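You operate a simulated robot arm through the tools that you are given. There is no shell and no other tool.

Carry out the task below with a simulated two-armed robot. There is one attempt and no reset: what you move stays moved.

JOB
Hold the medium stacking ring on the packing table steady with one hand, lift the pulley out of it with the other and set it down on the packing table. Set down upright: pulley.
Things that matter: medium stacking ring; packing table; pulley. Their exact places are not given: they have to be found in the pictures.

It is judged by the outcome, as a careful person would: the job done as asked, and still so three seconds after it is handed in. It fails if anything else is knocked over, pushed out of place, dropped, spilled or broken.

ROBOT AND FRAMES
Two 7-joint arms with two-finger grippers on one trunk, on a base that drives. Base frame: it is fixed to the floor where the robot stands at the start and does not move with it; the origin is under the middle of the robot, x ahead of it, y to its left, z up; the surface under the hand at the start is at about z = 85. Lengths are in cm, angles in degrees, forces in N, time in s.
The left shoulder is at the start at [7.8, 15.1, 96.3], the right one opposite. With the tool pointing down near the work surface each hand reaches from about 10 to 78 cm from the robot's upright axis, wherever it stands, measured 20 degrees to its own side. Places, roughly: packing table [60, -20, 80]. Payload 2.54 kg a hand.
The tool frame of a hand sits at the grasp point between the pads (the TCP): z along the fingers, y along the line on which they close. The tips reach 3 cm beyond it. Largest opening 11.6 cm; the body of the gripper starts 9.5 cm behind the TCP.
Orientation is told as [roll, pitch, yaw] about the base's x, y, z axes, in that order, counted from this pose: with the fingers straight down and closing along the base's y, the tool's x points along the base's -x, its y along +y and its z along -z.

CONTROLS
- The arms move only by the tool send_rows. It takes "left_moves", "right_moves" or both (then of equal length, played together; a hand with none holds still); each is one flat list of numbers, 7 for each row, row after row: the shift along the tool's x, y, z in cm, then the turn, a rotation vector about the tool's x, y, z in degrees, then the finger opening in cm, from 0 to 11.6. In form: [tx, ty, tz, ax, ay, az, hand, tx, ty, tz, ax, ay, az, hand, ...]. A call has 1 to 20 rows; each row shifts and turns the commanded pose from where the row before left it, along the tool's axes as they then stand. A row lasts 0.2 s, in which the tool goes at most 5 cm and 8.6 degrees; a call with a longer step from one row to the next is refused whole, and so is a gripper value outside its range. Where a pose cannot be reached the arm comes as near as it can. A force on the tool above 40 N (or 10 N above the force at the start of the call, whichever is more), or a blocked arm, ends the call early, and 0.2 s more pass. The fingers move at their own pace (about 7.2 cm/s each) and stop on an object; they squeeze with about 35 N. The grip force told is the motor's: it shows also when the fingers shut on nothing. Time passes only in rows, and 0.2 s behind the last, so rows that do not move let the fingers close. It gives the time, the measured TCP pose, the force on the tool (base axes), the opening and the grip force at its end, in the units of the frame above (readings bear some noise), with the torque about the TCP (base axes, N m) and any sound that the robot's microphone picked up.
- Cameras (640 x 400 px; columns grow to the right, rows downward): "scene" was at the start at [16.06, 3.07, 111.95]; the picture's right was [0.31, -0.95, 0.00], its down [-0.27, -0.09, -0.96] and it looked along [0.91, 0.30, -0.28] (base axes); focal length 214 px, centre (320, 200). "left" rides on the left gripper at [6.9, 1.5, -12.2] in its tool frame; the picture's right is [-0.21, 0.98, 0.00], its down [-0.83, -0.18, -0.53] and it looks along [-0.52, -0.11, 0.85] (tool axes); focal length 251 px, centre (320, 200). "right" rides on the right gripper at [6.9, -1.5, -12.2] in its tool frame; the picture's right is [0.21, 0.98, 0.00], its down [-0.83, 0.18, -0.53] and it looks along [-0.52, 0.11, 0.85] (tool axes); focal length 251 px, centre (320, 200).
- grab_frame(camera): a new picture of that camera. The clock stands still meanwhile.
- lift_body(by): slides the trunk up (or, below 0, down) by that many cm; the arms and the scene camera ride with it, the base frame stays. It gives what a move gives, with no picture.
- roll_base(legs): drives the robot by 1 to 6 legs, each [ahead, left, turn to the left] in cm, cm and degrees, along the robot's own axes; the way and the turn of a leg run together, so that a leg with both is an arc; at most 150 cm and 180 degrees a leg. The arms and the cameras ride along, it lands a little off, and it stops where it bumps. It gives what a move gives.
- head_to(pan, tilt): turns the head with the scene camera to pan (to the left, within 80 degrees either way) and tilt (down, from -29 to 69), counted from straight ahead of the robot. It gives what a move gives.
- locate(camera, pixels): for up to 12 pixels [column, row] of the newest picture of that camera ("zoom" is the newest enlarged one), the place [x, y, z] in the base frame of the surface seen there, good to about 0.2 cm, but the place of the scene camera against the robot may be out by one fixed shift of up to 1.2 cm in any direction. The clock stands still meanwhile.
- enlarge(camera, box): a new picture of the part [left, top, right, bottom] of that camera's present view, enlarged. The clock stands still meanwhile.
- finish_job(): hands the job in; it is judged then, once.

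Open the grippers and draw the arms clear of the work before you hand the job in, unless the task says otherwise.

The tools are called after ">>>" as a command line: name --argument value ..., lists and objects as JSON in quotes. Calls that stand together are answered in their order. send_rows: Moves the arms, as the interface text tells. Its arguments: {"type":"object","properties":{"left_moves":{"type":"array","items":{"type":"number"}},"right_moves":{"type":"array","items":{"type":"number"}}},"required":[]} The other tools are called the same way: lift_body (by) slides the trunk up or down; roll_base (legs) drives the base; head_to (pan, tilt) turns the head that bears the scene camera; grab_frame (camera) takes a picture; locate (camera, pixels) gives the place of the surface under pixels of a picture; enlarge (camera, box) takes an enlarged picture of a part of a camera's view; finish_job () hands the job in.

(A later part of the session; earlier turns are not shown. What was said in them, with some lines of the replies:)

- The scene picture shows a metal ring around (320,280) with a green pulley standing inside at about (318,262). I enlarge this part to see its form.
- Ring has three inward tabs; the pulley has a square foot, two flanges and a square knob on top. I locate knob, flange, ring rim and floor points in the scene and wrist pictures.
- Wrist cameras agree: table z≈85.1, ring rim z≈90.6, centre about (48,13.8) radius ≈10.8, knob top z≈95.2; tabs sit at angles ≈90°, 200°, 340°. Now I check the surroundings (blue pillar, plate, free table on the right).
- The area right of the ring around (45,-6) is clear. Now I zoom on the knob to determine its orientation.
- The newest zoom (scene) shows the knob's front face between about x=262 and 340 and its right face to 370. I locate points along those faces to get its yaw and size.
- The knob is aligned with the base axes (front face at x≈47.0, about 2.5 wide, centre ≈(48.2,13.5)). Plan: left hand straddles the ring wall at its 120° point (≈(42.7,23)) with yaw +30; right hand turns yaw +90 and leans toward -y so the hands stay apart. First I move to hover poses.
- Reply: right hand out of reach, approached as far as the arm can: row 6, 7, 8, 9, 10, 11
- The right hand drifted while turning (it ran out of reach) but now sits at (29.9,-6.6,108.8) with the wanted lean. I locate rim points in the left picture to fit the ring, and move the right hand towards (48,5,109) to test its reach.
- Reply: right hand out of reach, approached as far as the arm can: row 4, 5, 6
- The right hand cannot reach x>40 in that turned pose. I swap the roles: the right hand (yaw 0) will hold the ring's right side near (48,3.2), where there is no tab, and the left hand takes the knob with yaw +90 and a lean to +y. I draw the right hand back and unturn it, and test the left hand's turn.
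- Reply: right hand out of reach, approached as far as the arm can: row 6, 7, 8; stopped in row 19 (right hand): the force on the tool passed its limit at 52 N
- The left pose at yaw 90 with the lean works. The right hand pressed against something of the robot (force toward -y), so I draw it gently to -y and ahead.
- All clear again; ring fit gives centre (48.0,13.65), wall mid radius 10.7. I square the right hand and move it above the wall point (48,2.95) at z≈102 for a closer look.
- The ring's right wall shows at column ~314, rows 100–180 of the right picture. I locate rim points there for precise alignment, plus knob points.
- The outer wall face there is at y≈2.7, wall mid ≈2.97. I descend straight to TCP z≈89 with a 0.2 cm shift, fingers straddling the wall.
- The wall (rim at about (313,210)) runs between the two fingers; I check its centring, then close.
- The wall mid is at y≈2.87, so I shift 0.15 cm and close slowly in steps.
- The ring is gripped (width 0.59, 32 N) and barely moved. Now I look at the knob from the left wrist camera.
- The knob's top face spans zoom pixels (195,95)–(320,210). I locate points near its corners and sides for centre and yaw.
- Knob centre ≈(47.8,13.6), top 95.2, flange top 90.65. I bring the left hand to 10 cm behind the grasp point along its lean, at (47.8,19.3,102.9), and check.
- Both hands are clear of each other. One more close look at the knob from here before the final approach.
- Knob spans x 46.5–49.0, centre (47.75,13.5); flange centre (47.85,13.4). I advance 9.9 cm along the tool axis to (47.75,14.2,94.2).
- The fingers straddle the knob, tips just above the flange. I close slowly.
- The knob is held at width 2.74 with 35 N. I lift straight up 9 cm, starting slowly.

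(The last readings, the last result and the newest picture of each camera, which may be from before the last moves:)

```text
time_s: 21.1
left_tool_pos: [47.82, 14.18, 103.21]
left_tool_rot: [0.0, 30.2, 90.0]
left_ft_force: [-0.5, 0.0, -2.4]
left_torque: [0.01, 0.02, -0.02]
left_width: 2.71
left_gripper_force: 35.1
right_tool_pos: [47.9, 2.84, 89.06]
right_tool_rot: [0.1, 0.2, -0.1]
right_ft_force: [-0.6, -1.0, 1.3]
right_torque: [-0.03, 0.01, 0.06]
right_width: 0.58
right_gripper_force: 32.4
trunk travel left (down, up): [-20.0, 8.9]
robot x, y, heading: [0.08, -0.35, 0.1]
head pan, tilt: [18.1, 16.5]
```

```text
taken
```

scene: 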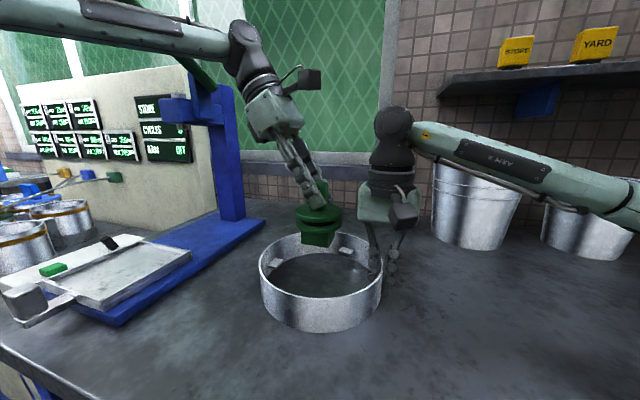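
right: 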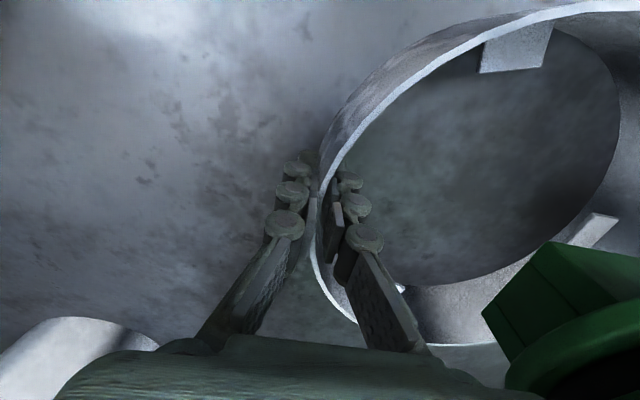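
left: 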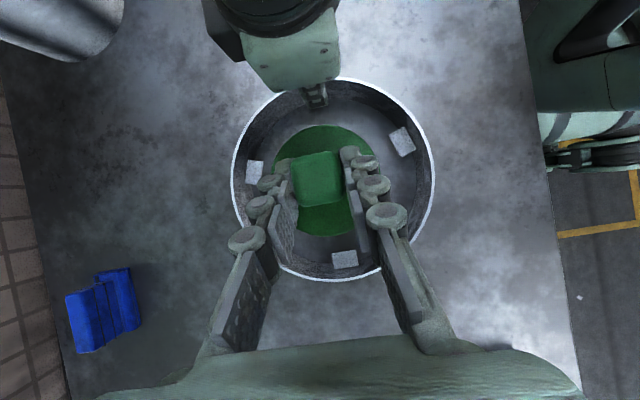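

The pulley is out, hanging upright, and the ring did not move. I check the free strip between ring and blue plate and the machine parts near the left arm before choosing the set-down place.

>>> locate --camera "scene" --pixels '[[180, 108], [165, 110], [200, 100], [190, 80], [240, 260], [225, 280], [180, 330], [200, 345], [240, 50], [150, 35], [60, 20], [320, 238]]'

>>> locate --camera "left" --pixels '[[545, 200], [565, 300], [480, 220], [200, 320], [480, 320], [150, 200], [316, 172]]'

```text
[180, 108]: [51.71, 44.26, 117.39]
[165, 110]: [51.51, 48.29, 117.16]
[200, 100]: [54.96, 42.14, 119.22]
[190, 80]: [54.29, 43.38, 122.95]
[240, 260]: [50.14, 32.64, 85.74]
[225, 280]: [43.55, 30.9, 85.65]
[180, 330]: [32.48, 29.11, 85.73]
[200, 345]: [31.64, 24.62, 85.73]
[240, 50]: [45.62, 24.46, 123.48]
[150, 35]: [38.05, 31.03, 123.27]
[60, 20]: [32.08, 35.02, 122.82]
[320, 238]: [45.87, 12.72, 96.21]
```

```text
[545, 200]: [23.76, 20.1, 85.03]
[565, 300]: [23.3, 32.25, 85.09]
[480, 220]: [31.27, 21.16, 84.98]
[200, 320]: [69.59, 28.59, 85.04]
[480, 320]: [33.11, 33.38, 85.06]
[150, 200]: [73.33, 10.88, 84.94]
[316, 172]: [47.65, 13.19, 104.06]
```

The overhang of the machine is at x≥50, y≈44, z≈117, so I choose a set-down spot nearer to the robot at about (36.5,28), clear of ring, plate and edge. I carry the pulley there at the present height.

>>> send_rows --left_moves '[-1.0, 0.9, -0.58, 0, 0, 0, 0.5, -2.0, 1.8, -1.16, 0, 0, 0, 0.5, -2.0, 1.8, -1.16, 0, 0, 0, 0.5, -2.0, 1.8, -1.16, 0, 0, 0, 0.5, -2.0, 1.8, -1.16, 0, 0, 0, 0.5, -2.0, 1.8, -1.16, 0, 0, 0, 0.5, -1.56, 1.4, -0.87, 0, 0, 0, 0.5, 0, 0, 0, 0, 0, 0, 0.5]'

>>> grab_frame --camera "scene"

>>> grab_frame --camera "left"

```text
time_s: 22.9
left_tool_pos: [36.52, 28.83, 103.04]
left_tool_rot: [0.1, 30.2, 90.0]
left_ft_force: [-0.1, -0.2, -3.0]
left_torque: [0.02, -0.01, 0.0]
left_width: 2.76
left_gripper_force: 34.3
right_tool_pos: [47.88, 2.77, 89.11]
right_tool_rot: [0.1, 0.2, 0.2]
right_ft_force: [-1.0, 0.0, 0.6]
right_torque: [-0.01, -0.07, 0.04]
right_width: 0.6
right_gripper_force: 32.4
trunk travel left (down, up): [-20.0, 8.9]
robot x, y, heading: [-0.23, 0.31, -0.3]
head pan, tilt: [18.1, 16.5]
```

```text
taken
```

scene: 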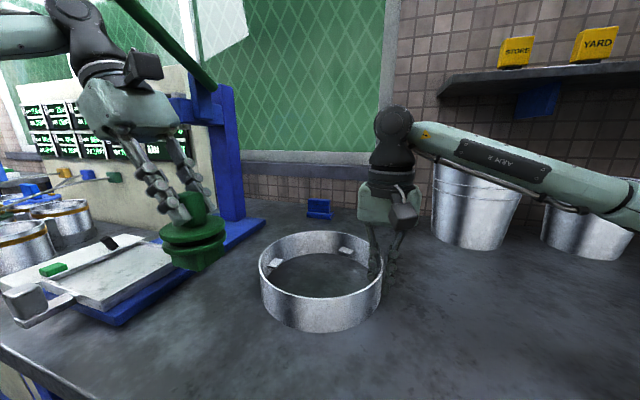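

```text
taken
```

left: 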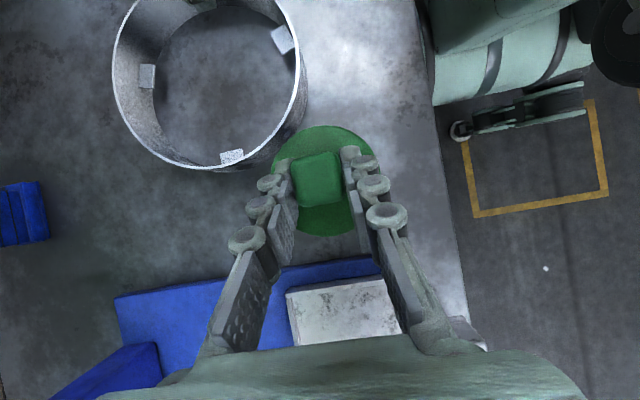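

Reached as commanded; below is bare table. I lower 8.5 cm, slowing at the end.

>>> send_rows --left_moves '[-0.75, 0, 1.299, 0, 0, 0, 0.5, -0.75, 0, 1.299, 0, 0, 0, 0.5, -0.75, 0, 1.299, 0, 0, 0, 0.5, -0.75, 0, 1.299, 0, 0, 0, 0.5, -0.75, 0, 1.299, 0, 0, 0, 0.5, -0.3, 0, 0.52, 0, 0, 0, 0.5, -0.15, 0, 0.26, 0, 0, 0, 0.5, 0, 0, 0, 0, 0, 0, 0.5]'

>>> enlarge --camera "scene" --box '[80, 180, 320, 360]'

```text
time_s: 24.7
left_tool_pos: [36.53, 28.65, 94.71]
left_tool_rot: [0.0, 30.2, 90.0]
left_ft_force: [0.4, -0.8, -2.6]
left_torque: [0.01, 0.02, -0.03]
left_width: 2.74
left_gripper_force: 35.6
right_tool_pos: [47.85, 2.83, 89.09]
right_tool_rot: [0.1, 0.3, 0.0]
right_ft_force: [-0.9, 1.9, 1.0]
right_torque: [0.02, 0.04, 0.07]
right_width: 0.59
right_gripper_force: 32.0
trunk travel left (down, up): [-20.0, 8.9]
robot x, y, heading: [0.02, 0.0, -0.1]
head pan, tilt: [18.1, 16.5]
```

```text
2.22 times, centred on (200, 270) of scene
```

zoom: 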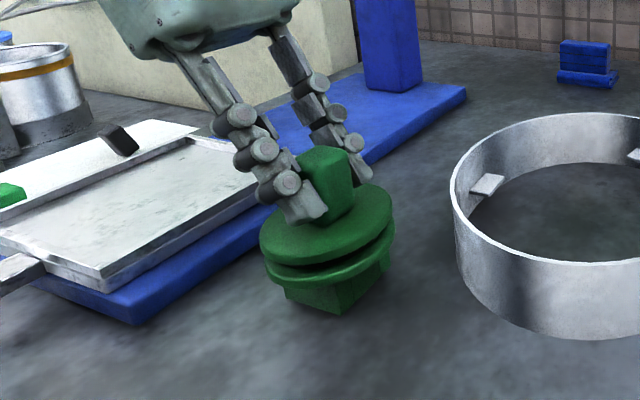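

It still hangs (force z -2.6), about 0.3 cm above the table. I go down in tiny steps.

>>> send_rows --left_moves '[-0.075, 0, 0.13, 0, 0, 0, 0.5, -0.05, 0, 0.087, 0, 0, 0, 0.5, 0, 0, 0, 0, 0, 0, 0.5]'

```text
time_s: 25.5
left_tool_pos: [36.54, 28.68, 94.54]
left_tool_rot: [0.0, 30.1, 90.0]
left_ft_force: [0.0, -0.5, -3.2]
left_torque: [0.03, -0.02, 0.02]
left_width: 2.73
left_gripper_force: 35.2
right_tool_pos: [47.88, 2.81, 89.19]
right_tool_rot: [0.1, 0.4, 0.0]
right_ft_force: [-0.6, 1.7, 0.6]
right_torque: [0.04, 0.05, 0.02]
right_width: 0.61
right_gripper_force: 32.1
trunk travel left (down, up): [-20.0, 8.9]
robot x, y, heading: [-0.16, 0.15, 0.1]
head pan, tilt: [18.1, 16.5]
```

Still hanging; two more small steps of 0.1 cm.

>>> send_rows --left_moves '[-0.05, 0, 0.087, 0, 0, 0, 0.5, -0.05, 0, 0.087, 0, 0, 0, 0.5, 0, 0, 0, 0, 0, 0, 0.5]'

>>> enlarge --camera "scene" --box '[160, 230, 260, 330]'

```text
time_s: 26.3
left_tool_pos: [36.56, 28.79, 94.32]
left_tool_rot: [0.0, 30.3, 90.0]
left_ft_force: [0.0, 1.3, -0.8]
left_torque: [0.05, 0.06, -0.05]
left_width: 2.72
left_gripper_force: 34.6
right_tool_pos: [47.91, 2.68, 89.07]
right_tool_rot: [0.1, 0.1, 0.0]
right_ft_force: [-0.8, 0.7, -0.1]
right_torque: [0.0, 0.08, 0.07]
right_width: 0.58
right_gripper_force: 33.0
trunk travel left (down, up): [-20.0, 8.9]
robot x, y, heading: [0.07, 0.22, 0.1]
head pan, tilt: [18.1, 16.5]
```

```text
4.00 times, centred on (210, 280) of scene
```

zoom: 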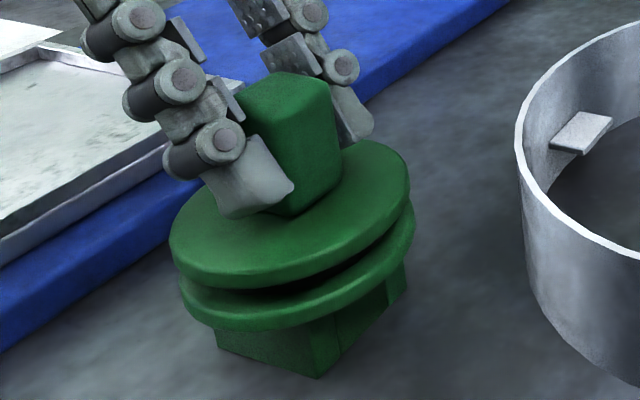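

The weight has come off (force z -0.8): the foot touches. One more 0.1 cm to seat it fully.

>>> send_rows --left_moves '[-0.05, 0, 0.087, 0, 0, 0, 0.5, 0, 0, 0, 0, 0, 0, 0.5]'

```text
time_s: 26.9
left_tool_pos: [36.46, 28.71, 94.42]
left_tool_rot: [-0.2, 30.2, 89.9]
left_ft_force: [-0.6, 5.1, 11.4]
left_torque: [0.26, 0.14, 0.0]
left_width: 2.73
left_gripper_force: 34.8
right_tool_pos: [47.83, 2.78, 89.2]
right_tool_rot: [0.1, 0.2, 0.0]
right_ft_force: [0.8, 0.5, 0.2]
right_torque: [-0.03, 0.07, -0.03]
right_width: 0.59
right_gripper_force: 32.0
trunk travel left (down, up): [-20.0, 8.9]
robot x, y, heading: [0.2, -0.04, 0.1]
head pan, tilt: [18.1, 16.5]
```

It is firmly seated (11 N up). I ease off 0.05 cm and open slowly.

>>> send_rows --left_moves '[0.03, 0, -0.05, 0, 0, 0, 0.5, 0, 0, 0, 0, 0, 0, 2.6, 0, 0, 0, 0, 0, 0, 3.0, 0, 0, 0, 0, 0, 0, 3.6, 0, 0, 0, 0, 0, 0, 4.4, 0, 0, 0, 0, 0, 0, 5.2, 0, 0, 0, 0, 0, 0, 6, 0, 0, 0, 0, 0, 0, 6]'

>>> enlarge --camera "scene" --box '[160, 230, 260, 330]'

>>> grab_frame --camera "left"

```text
time_s: 28.7
left_tool_pos: [36.51, 28.73, 94.36]
left_tool_rot: [0.1, 30.1, 89.9]
left_ft_force: [-0.5, -0.2, 0.9]
left_torque: [-0.01, 0.03, -0.01]
left_width: 5.98
left_gripper_force: 0.0
right_tool_pos: [47.85, 2.68, 89.15]
right_tool_rot: [0.1, 0.2, 0.0]
right_ft_force: [-0.5, -2.5, 0.3]
right_torque: [-0.03, -0.01, 0.01]
right_width: 0.61
right_gripper_force: 32.5
trunk travel left (down, up): [-20.0, 8.9]
robot x, y, heading: [0.12, -0.08, -0.0]
head pan, tilt: [18.1, 16.5]
```

```text
4.00 times, centred on (210, 280) of scene
```

zoom: 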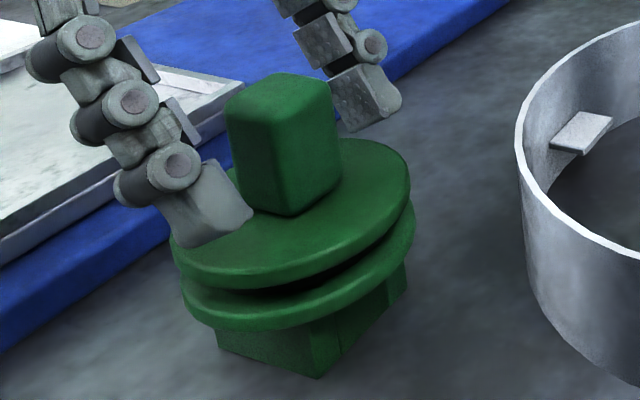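

```text
taken
```

left: 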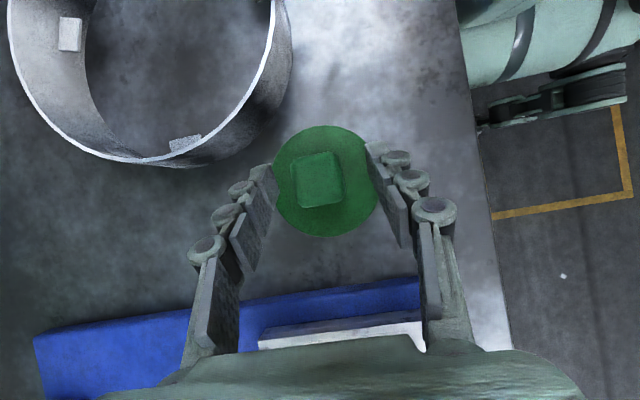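

The pulley stands free and level. I raise the left hand straight up 12 cm, and open the right hand slowly on the ring, then raise it.

>>> send_rows --left_moves '[0.5, 0, -0.866, 0, 0, 0, 6, 0.75, 0, -1.299, 0, 0, 0, 6, 0.75, 0, -1.299, 0, 0, 0, 6, 1, 0, -1.732, 0, 0, 0, 6, 1, 0, -1.732, 0, 0, 0, 6, 1, 0, -1.732, 0, 0, 0, 6, 1, 0, -1.732, 0, 0, 0, 6, 0, 0, 0, 0, 0, 0, 6, 0, 0, 0, 0, 0, 0, 6, 0, 0, 0, 0, 0, 0, 6]' --right_moves '[0, 0, 0, 0, 0, 0, 0.5, 0, 0, 0, 0, 0, 0, 0.8, 0, 0, 0, 0, 0, 0, 1.2, 0, 0, 0, 0, 0, 0, 1.8, 0, 0, 0, 0, 0, 0, 2.6, 0, 0, 0, 0, 0, 0, 3.6, 0, 0, 0, 0, 0, 0, 4.6, 0, 0, 0, 0, 0, 0, 5.6, 0, 0, 0, 0, 0, 0, 6, 0, 0, 0, 0, 0, 0, 6]'

>>> grab_frame --camera "scene"

>>> grab_frame --camera "right"

```text
time_s: 30.9
left_tool_pos: [36.6, 28.83, 106.21]
left_tool_rot: [-0.1, 30.1, 90.0]
left_ft_force: [0.7, 0.1, -0.2]
left_torque: [-0.01, 0.03, 0.03]
left_width: 6.02
left_gripper_force: 0.0
right_tool_pos: [47.88, 2.85, 89.1]
right_tool_rot: [0.2, 0.1, 0.0]
right_ft_force: [0.4, 0.8, 0.0]
right_torque: [-0.01, -0.01, 0.01]
right_width: 6.0
right_gripper_force: 0.0
trunk travel left (down, up): [-20.0, 8.9]
robot x, y, heading: [-0.05, -0.07, 0.1]
head pan, tilt: [18.1, 16.5]
```

```text
taken
```

scene: 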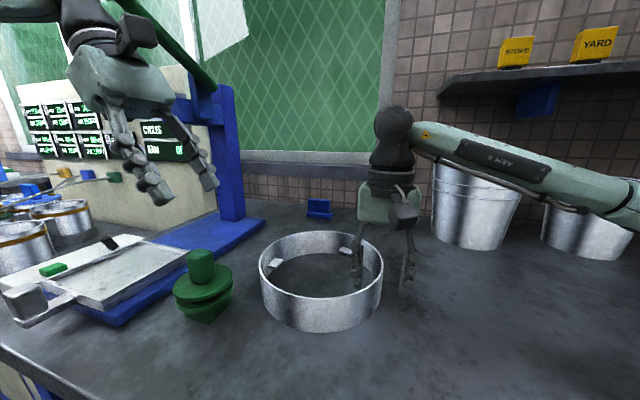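

```text
taken
```

right: 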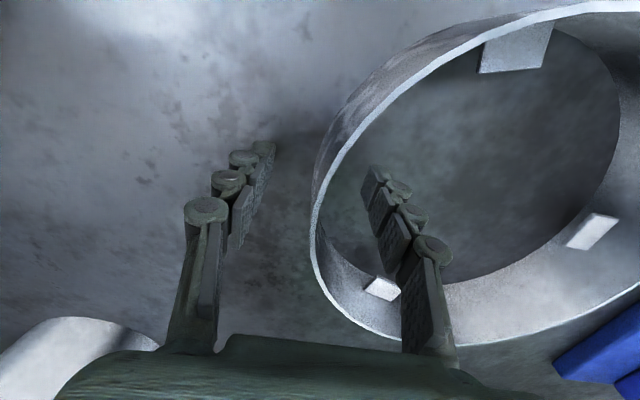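

Both objects stand where they should and the ring is released in place. I raise the right hand straight up 14 cm, then draw it to the right; the left hand rises a little more.

>>> send_rows --right_moves '[0, 0, -1, 0, 0, 0, 6, 0, 0, -2, 0, 0, 0, 6, 0, 0, -2.5, 0, 0, 0, 6, 0, 0, -2.5, 0, 0, 0, 6, 0, 0, -3, 0, 0, 0, 6, 0, 0, -3, 0, 0, 0, 6, 1, -3, 0, 0, 0, 0, 6, 1, -3, 0, 0, 0, 0, 6, 1, -3, 0, 0, 0, 0, 6, 1, -3, 0, 0, 0, 0, 6]' --left_moves '[0, 0, 0, 0, 0, 0, 6, 0, 0, 0, 0, 0, 0, 6, 0.75, 0, -1.299, 0, 0, 0, 6, 0.75, 0, -1.299, 0, 0, 0, 6, 0.75, 0, -1.299, 0, 0, 0, 6, 0, 0, 0, 0, 0, 0, 6, 0, 0, 0, 0, 0, 0, 6, 0, 0, 0, 0, 0, 0, 6, 0, 0, 0, 0, 0, 0, 6, 0, 0, 0, 0, 0, 0, 6]'

>>> grab_frame --camera "scene"

>>> enlarge --camera "left" --box '[150, 20, 450, 220]'

```text
time_s: 33.1
left_tool_pos: [36.0, 29.16, 109.18]
left_tool_rot: [2.1, 30.1, 90.2]
left_ft_force: [0.2, 1.8, -0.7]
left_torque: [0.0, -0.02, 0.03]
left_width: 6.03
left_gripper_force: 0.1
right_tool_pos: [43.85, -8.62, 103.33]
right_tool_rot: [-0.3, 0.1, 0.0]
right_ft_force: [-0.8, -0.2, 0.1]
right_torque: [0.0, -0.01, 0.02]
right_width: 6.02
right_gripper_force: 0.1
trunk travel left (down, up): [-20.0, 8.9]
robot x, y, heading: [-0.31, 0.36, 0.1]
head pan, tilt: [18.1, 16.5]
```

```text
taken
```

scene: 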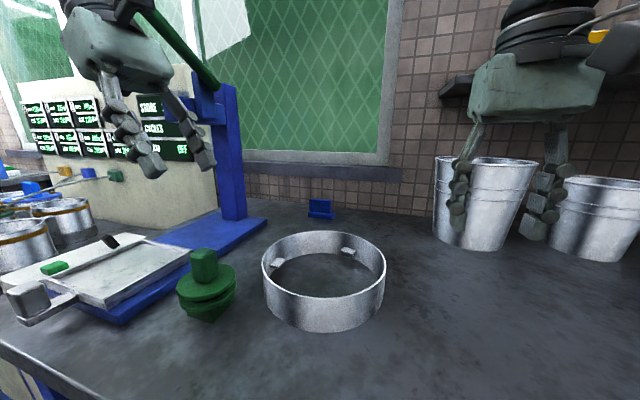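

```text
2.00 times, centred on (300, 120) of left
```

zoom: 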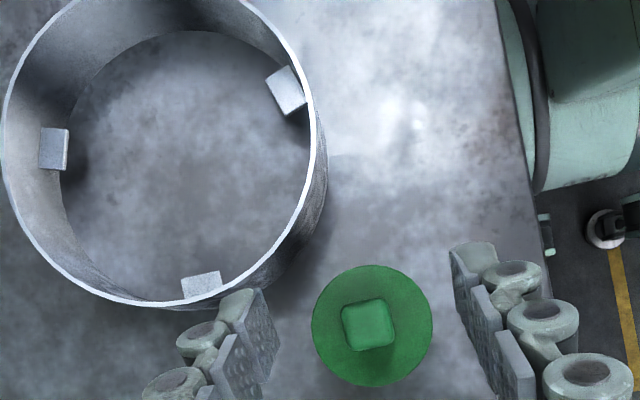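

Both stand well. The left reading deviates slightly (roll 2.1), so I let a moment pass and re-read, and check the pulley's levelness.

>>> send_rows --left_moves '[0, 0, 0, 0, 0, 0, 6, 0, 0, 0, 0, 0, 0, 6, 0, 0, 0, 0, 0, 0, 6]'

>>> grab_frame --camera "left"

>>> locate --camera "left" --pixels '[[311, 180], [358, 180], [335, 158], [325, 208], [335, 183], [160, 100], [300, 80], [205, 160]]'

>>> grab_frame --camera "scene"

```text
time_s: 33.9
left_tool_pos: [35.9, 29.14, 109.25]
left_tool_rot: [1.9, 30.2, 90.2]
left_ft_force: [-0.3, -0.5, -0.4]
left_torque: [0.02, 0.01, 0.0]
left_width: 6.0
left_gripper_force: 0.0
right_tool_pos: [43.92, -8.48, 103.34]
right_tool_rot: [-0.3, 0.1, 0.1]
right_ft_force: [0.2, -0.8, 0.0]
right_torque: [-0.02, -0.02, -0.02]
right_width: 6.0
right_gripper_force: 0.0
trunk travel left (down, up): [-20.0, 8.9]
robot x, y, heading: [0.12, 0.14, -0.0]
head pan, tilt: [18.1, 16.5]
```

```text
taken
```

left: 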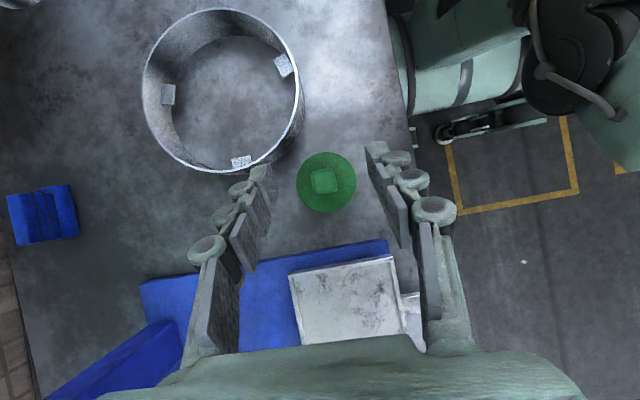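

```text
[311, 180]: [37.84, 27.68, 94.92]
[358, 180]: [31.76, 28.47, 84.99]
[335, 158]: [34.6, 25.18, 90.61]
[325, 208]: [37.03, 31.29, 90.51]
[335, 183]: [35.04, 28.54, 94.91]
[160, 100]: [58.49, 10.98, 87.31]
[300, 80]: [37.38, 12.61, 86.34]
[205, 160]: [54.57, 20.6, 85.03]
```

```text
taken
```

scene: 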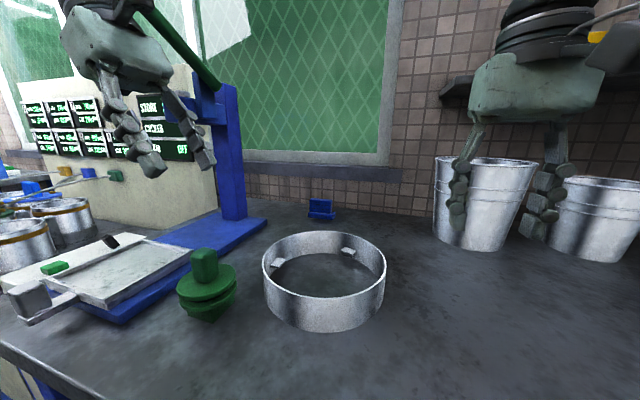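

The pulley is level (flange 90.5–90.6, knob top 94.9). I pan the head left to make sure the left arm touches nothing.

>>> head_to --pan 60 --tilt 10

>>> grab_frame --camera "scene"

```text
time_s: 35.0
left_tool_pos: [35.96, 29.38, 109.47]
left_tool_rot: [1.6, 30.4, 90.2]
left_ft_force: [0.5, -0.7, 0.1]
left_torque: [0.03, 0.03, 0.01]
left_width: 6.0
left_gripper_force: 0.1
right_tool_pos: [43.77, -8.42, 103.48]
right_tool_rot: [-0.4, 0.0, 0.1]
right_ft_force: [0.0, 0.9, 0.3]
right_torque: [0.0, -0.01, -0.03]
right_width: 5.97
right_gripper_force: 0.1
trunk travel left (down, up): [-20.0, 8.9]
robot x, y, heading: [-0.32, 0.21, 0.1]
head pan, tilt: [60.0, 10.0]
```

```text
taken
```

scene: 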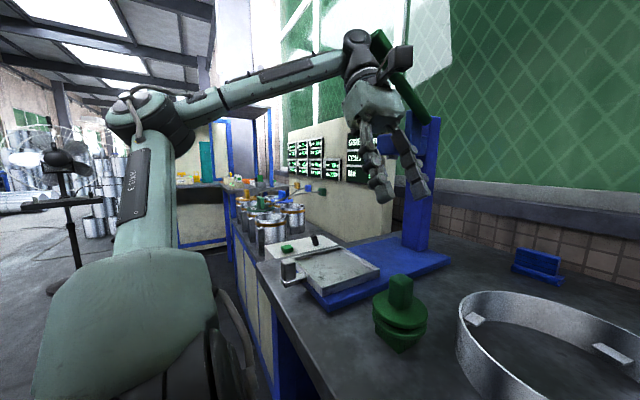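

The left wrist at (360,55) is very near or touching the green lever of the machine. I enlarge to see.

>>> enlarge --camera "scene" --box '[310, 10, 470, 130]'

>>> locate --camera "scene" --pixels '[[378, 38], [390, 55], [410, 90], [428, 115], [430, 150], [360, 45], [350, 60], [365, 75], [385, 100], [400, 60]]'

```text
3.33 times, centred on (390, 70) of scene
```

zoom: 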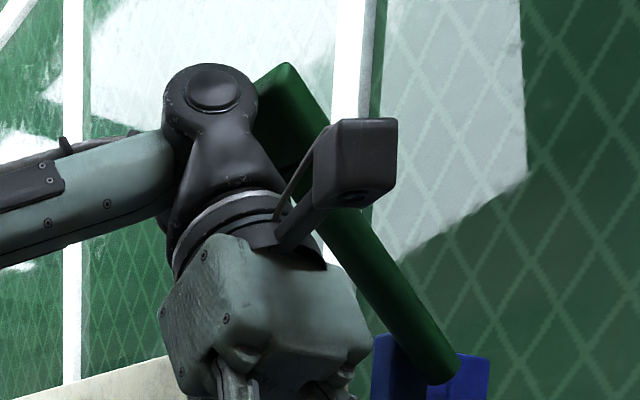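

```text
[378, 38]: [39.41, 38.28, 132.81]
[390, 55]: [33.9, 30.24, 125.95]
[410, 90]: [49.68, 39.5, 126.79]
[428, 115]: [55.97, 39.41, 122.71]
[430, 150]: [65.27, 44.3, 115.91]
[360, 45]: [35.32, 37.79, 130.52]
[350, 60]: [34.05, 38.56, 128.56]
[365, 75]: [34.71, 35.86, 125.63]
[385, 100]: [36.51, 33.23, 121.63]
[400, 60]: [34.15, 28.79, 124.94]
```

The wrist joint (≈(35,38,130)) is right at the lever's tip (≈(39,38,133)). I back away gently: down and toward the robot, then to -y, away from the lever.

>>> send_rows --left_moves '[-0.25, 0.4, 0.433, 0, 0, 0, 6, -0.5, 0.5, 0.866, 0, 0, 0, 6, -0.5, 0.5, 0.866, 0, 0, 0, 6, -0.5, 0.3, 0.866, 0, 0, 0, 6, 0.866, 0, 0.5, 0, 0, 0, 6, 1.3, 0, 0.75, 0, 0, 0, 6, 1.73, 0, 1.0, 0, 0, 0, 6, 1.73, 0, 1.0, 0, 0, 0, 6, 0, 0, 0, 0, 0, 0, 6]'

>>> grab_frame --camera "scene"

>>> grab_frame --camera "left"

```text
time_s: 37.0
left_tool_pos: [34.72, 22.18, 107.13]
left_tool_rot: [0.0, 30.1, 90.0]
left_ft_force: [0.3, 0.5, -0.1]
left_torque: [-0.05, -0.03, -0.02]
left_width: 5.99
left_gripper_force: 0.1
right_tool_pos: [44.04, -9.03, 103.01]
right_tool_rot: [0.1, 0.2, 0.0]
right_ft_force: [0.2, -0.4, -0.7]
right_torque: [-0.03, -0.02, -0.01]
right_width: 6.0
right_gripper_force: 0.0
trunk travel left (down, up): [-20.0, 8.9]
robot x, y, heading: [0.03, 0.09, 0.1]
head pan, tilt: [60.0, 10.0]
```

```text
taken
```

scene: 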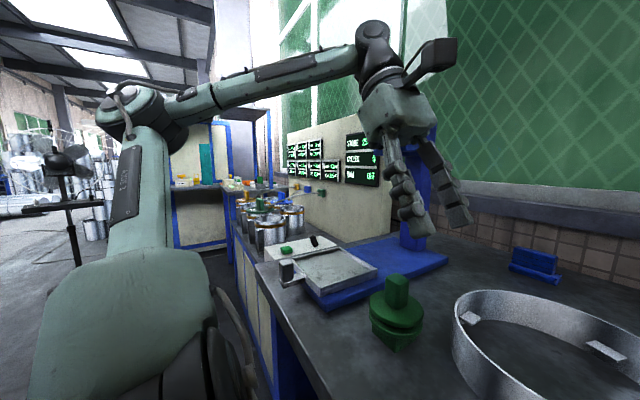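

```text
taken
```

left: 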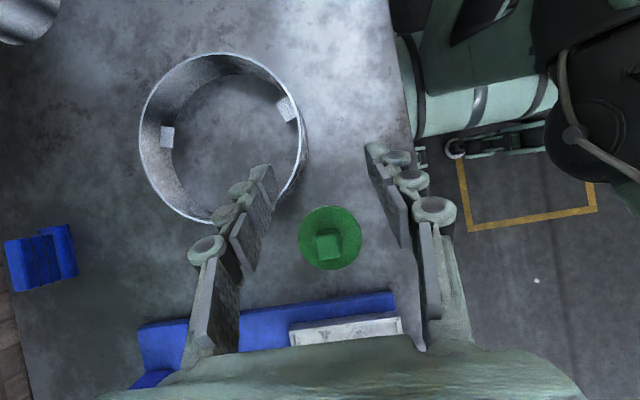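

The left hand now tracks its command exactly again, so the contact is gone. I turn the head back to the starting view to compare the lever and everything else with the start picture.

>>> head_to --pan 18.1 --tilt 16.5

>>> grab_frame --camera "scene"

>>> locate --camera "scene" --pixels '[[262, 222], [118, 318], [235, 150], [320, 208], [190, 250], [80, 280], [203, 262], [203, 285], [318, 217], [470, 240], [165, 35], [130, 5]]'

```text
time_s: 38.0
left_tool_pos: [34.68, 22.16, 107.1]
left_tool_rot: [0.0, 30.0, 90.0]
left_ft_force: [-0.3, -0.7, 0.2]
left_torque: [0.02, -0.01, 0.01]
left_width: 5.99
left_gripper_force: 0.1
right_tool_pos: [43.94, -9.03, 103.28]
right_tool_rot: [0.1, 0.2, 0.0]
right_ft_force: [0.0, 0.2, 0.1]
right_torque: [0.03, -0.01, 0.03]
right_width: 6.01
right_gripper_force: 0.1
trunk travel left (down, up): [-20.0, 8.9]
robot x, y, heading: [0.35, -0.12, -0.3]
head pan, tilt: [18.1, 16.5]
```

```text
taken
```

scene: 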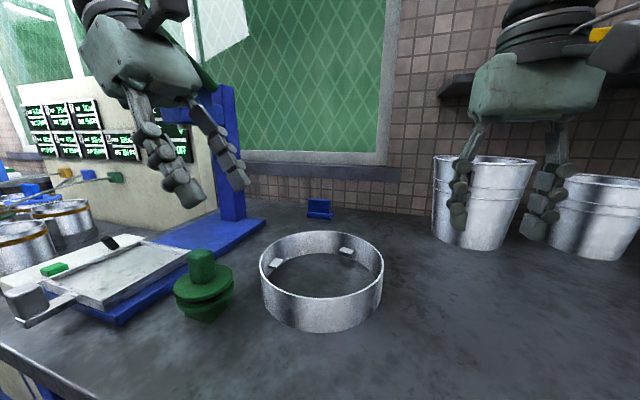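

```text
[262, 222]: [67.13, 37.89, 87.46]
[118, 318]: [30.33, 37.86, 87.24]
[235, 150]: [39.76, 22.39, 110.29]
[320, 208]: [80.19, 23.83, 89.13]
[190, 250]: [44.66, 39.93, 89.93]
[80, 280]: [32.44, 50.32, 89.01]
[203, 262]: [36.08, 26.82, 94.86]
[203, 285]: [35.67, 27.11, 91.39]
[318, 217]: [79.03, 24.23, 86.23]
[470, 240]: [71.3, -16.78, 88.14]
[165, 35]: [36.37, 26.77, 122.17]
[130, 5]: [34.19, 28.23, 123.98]
```

Machine, plate, ring, buckets and blue block read the same places as at the start, and the pulley stands upright at (36,27.5). I move the left hand 4 cm further from the pulley and take a last look.

>>> send_rows --left_moves '[1.3, 0, 0.75, 0, 0, 0, 8, 1.3, 0, 0.75, 0, 0, 0, 8, 1.0, 0, -1.732, 0, 0, 0, 8, 0, 0, 0, 0, 0, 0, 8, 0, 0, 0, 0, 0, 0, 8]' --right_moves '[0, -2, -2, 0, 0, 0, 8, 0, -2, -2, 0, 0, 0, 8, 0, 0, 0, 0, 0, 0, 8, 0, 0, 0, 0, 0, 0, 8, 0, 0, 0, 0, 0, 0, 8]'

>>> grab_frame --camera "scene"

```text
time_s: 39.2
left_tool_pos: [34.87, 19.21, 109.34]
left_tool_rot: [0.0, 30.1, 90.1]
left_ft_force: [-0.1, 0.3, 0.3]
left_torque: [0.01, 0.02, -0.03]
left_width: 8.02
left_gripper_force: 0.1
right_tool_pos: [44.03, -13.32, 107.34]
right_tool_rot: [0.1, 0.2, 0.0]
right_ft_force: [-0.3, 0.2, 0.5]
right_torque: [-0.02, 0.02, -0.04]
right_width: 7.99
right_gripper_force: 0.1
trunk travel left (down, up): [-20.0, 8.9]
robot x, y, heading: [-0.22, 0.24, 0.1]
head pan, tilt: [18.1, 16.5]
```

```text
taken
```

scene: 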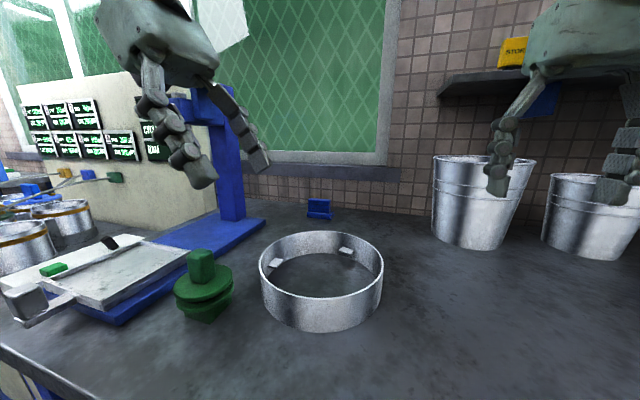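

The pulley stands upright at (203,285) in the picture. The ring is in place at (322,280), both grippers are open and clear, and nothing else has moved, so I hand the job in.

>>> finish_job

```text
The job is handed in.
```

The pulley is out of the ring and standing upright on the packing table, at about (36, 27.5) between the ring and the blue machine. I have handed the job in.

- **Ring:** the right hand held it by its wall while the left hand lifted the pulley. It shifted only slightly, a few millimetres, when the right fingers closed on it, and it stayed still during the lift.
- **Pulley:** its flange reads the same height on both sides (90.5 to 90.6), so it stands level.
- **Contact with the machine:** after the set-down, while I raised the left hand clear, the left wrist came up against the tip of the machine's green lever. I backed it away. The machine's base plate reads the same place as at the start. The lever, as far as I could tell from a picture taken during the contact, had not moved. I did not get a clear view of it afterwards.
- **Earlier stop:** while I was turning the right hand back, a force limit stopped it at 52 N. It was probably pressing on the robot itself. Nothing on the table moved.

Both grippers are open and clear of the pulley and ring. The plate, the right-hand bucket and the blue block at the back read the same places as at the start.
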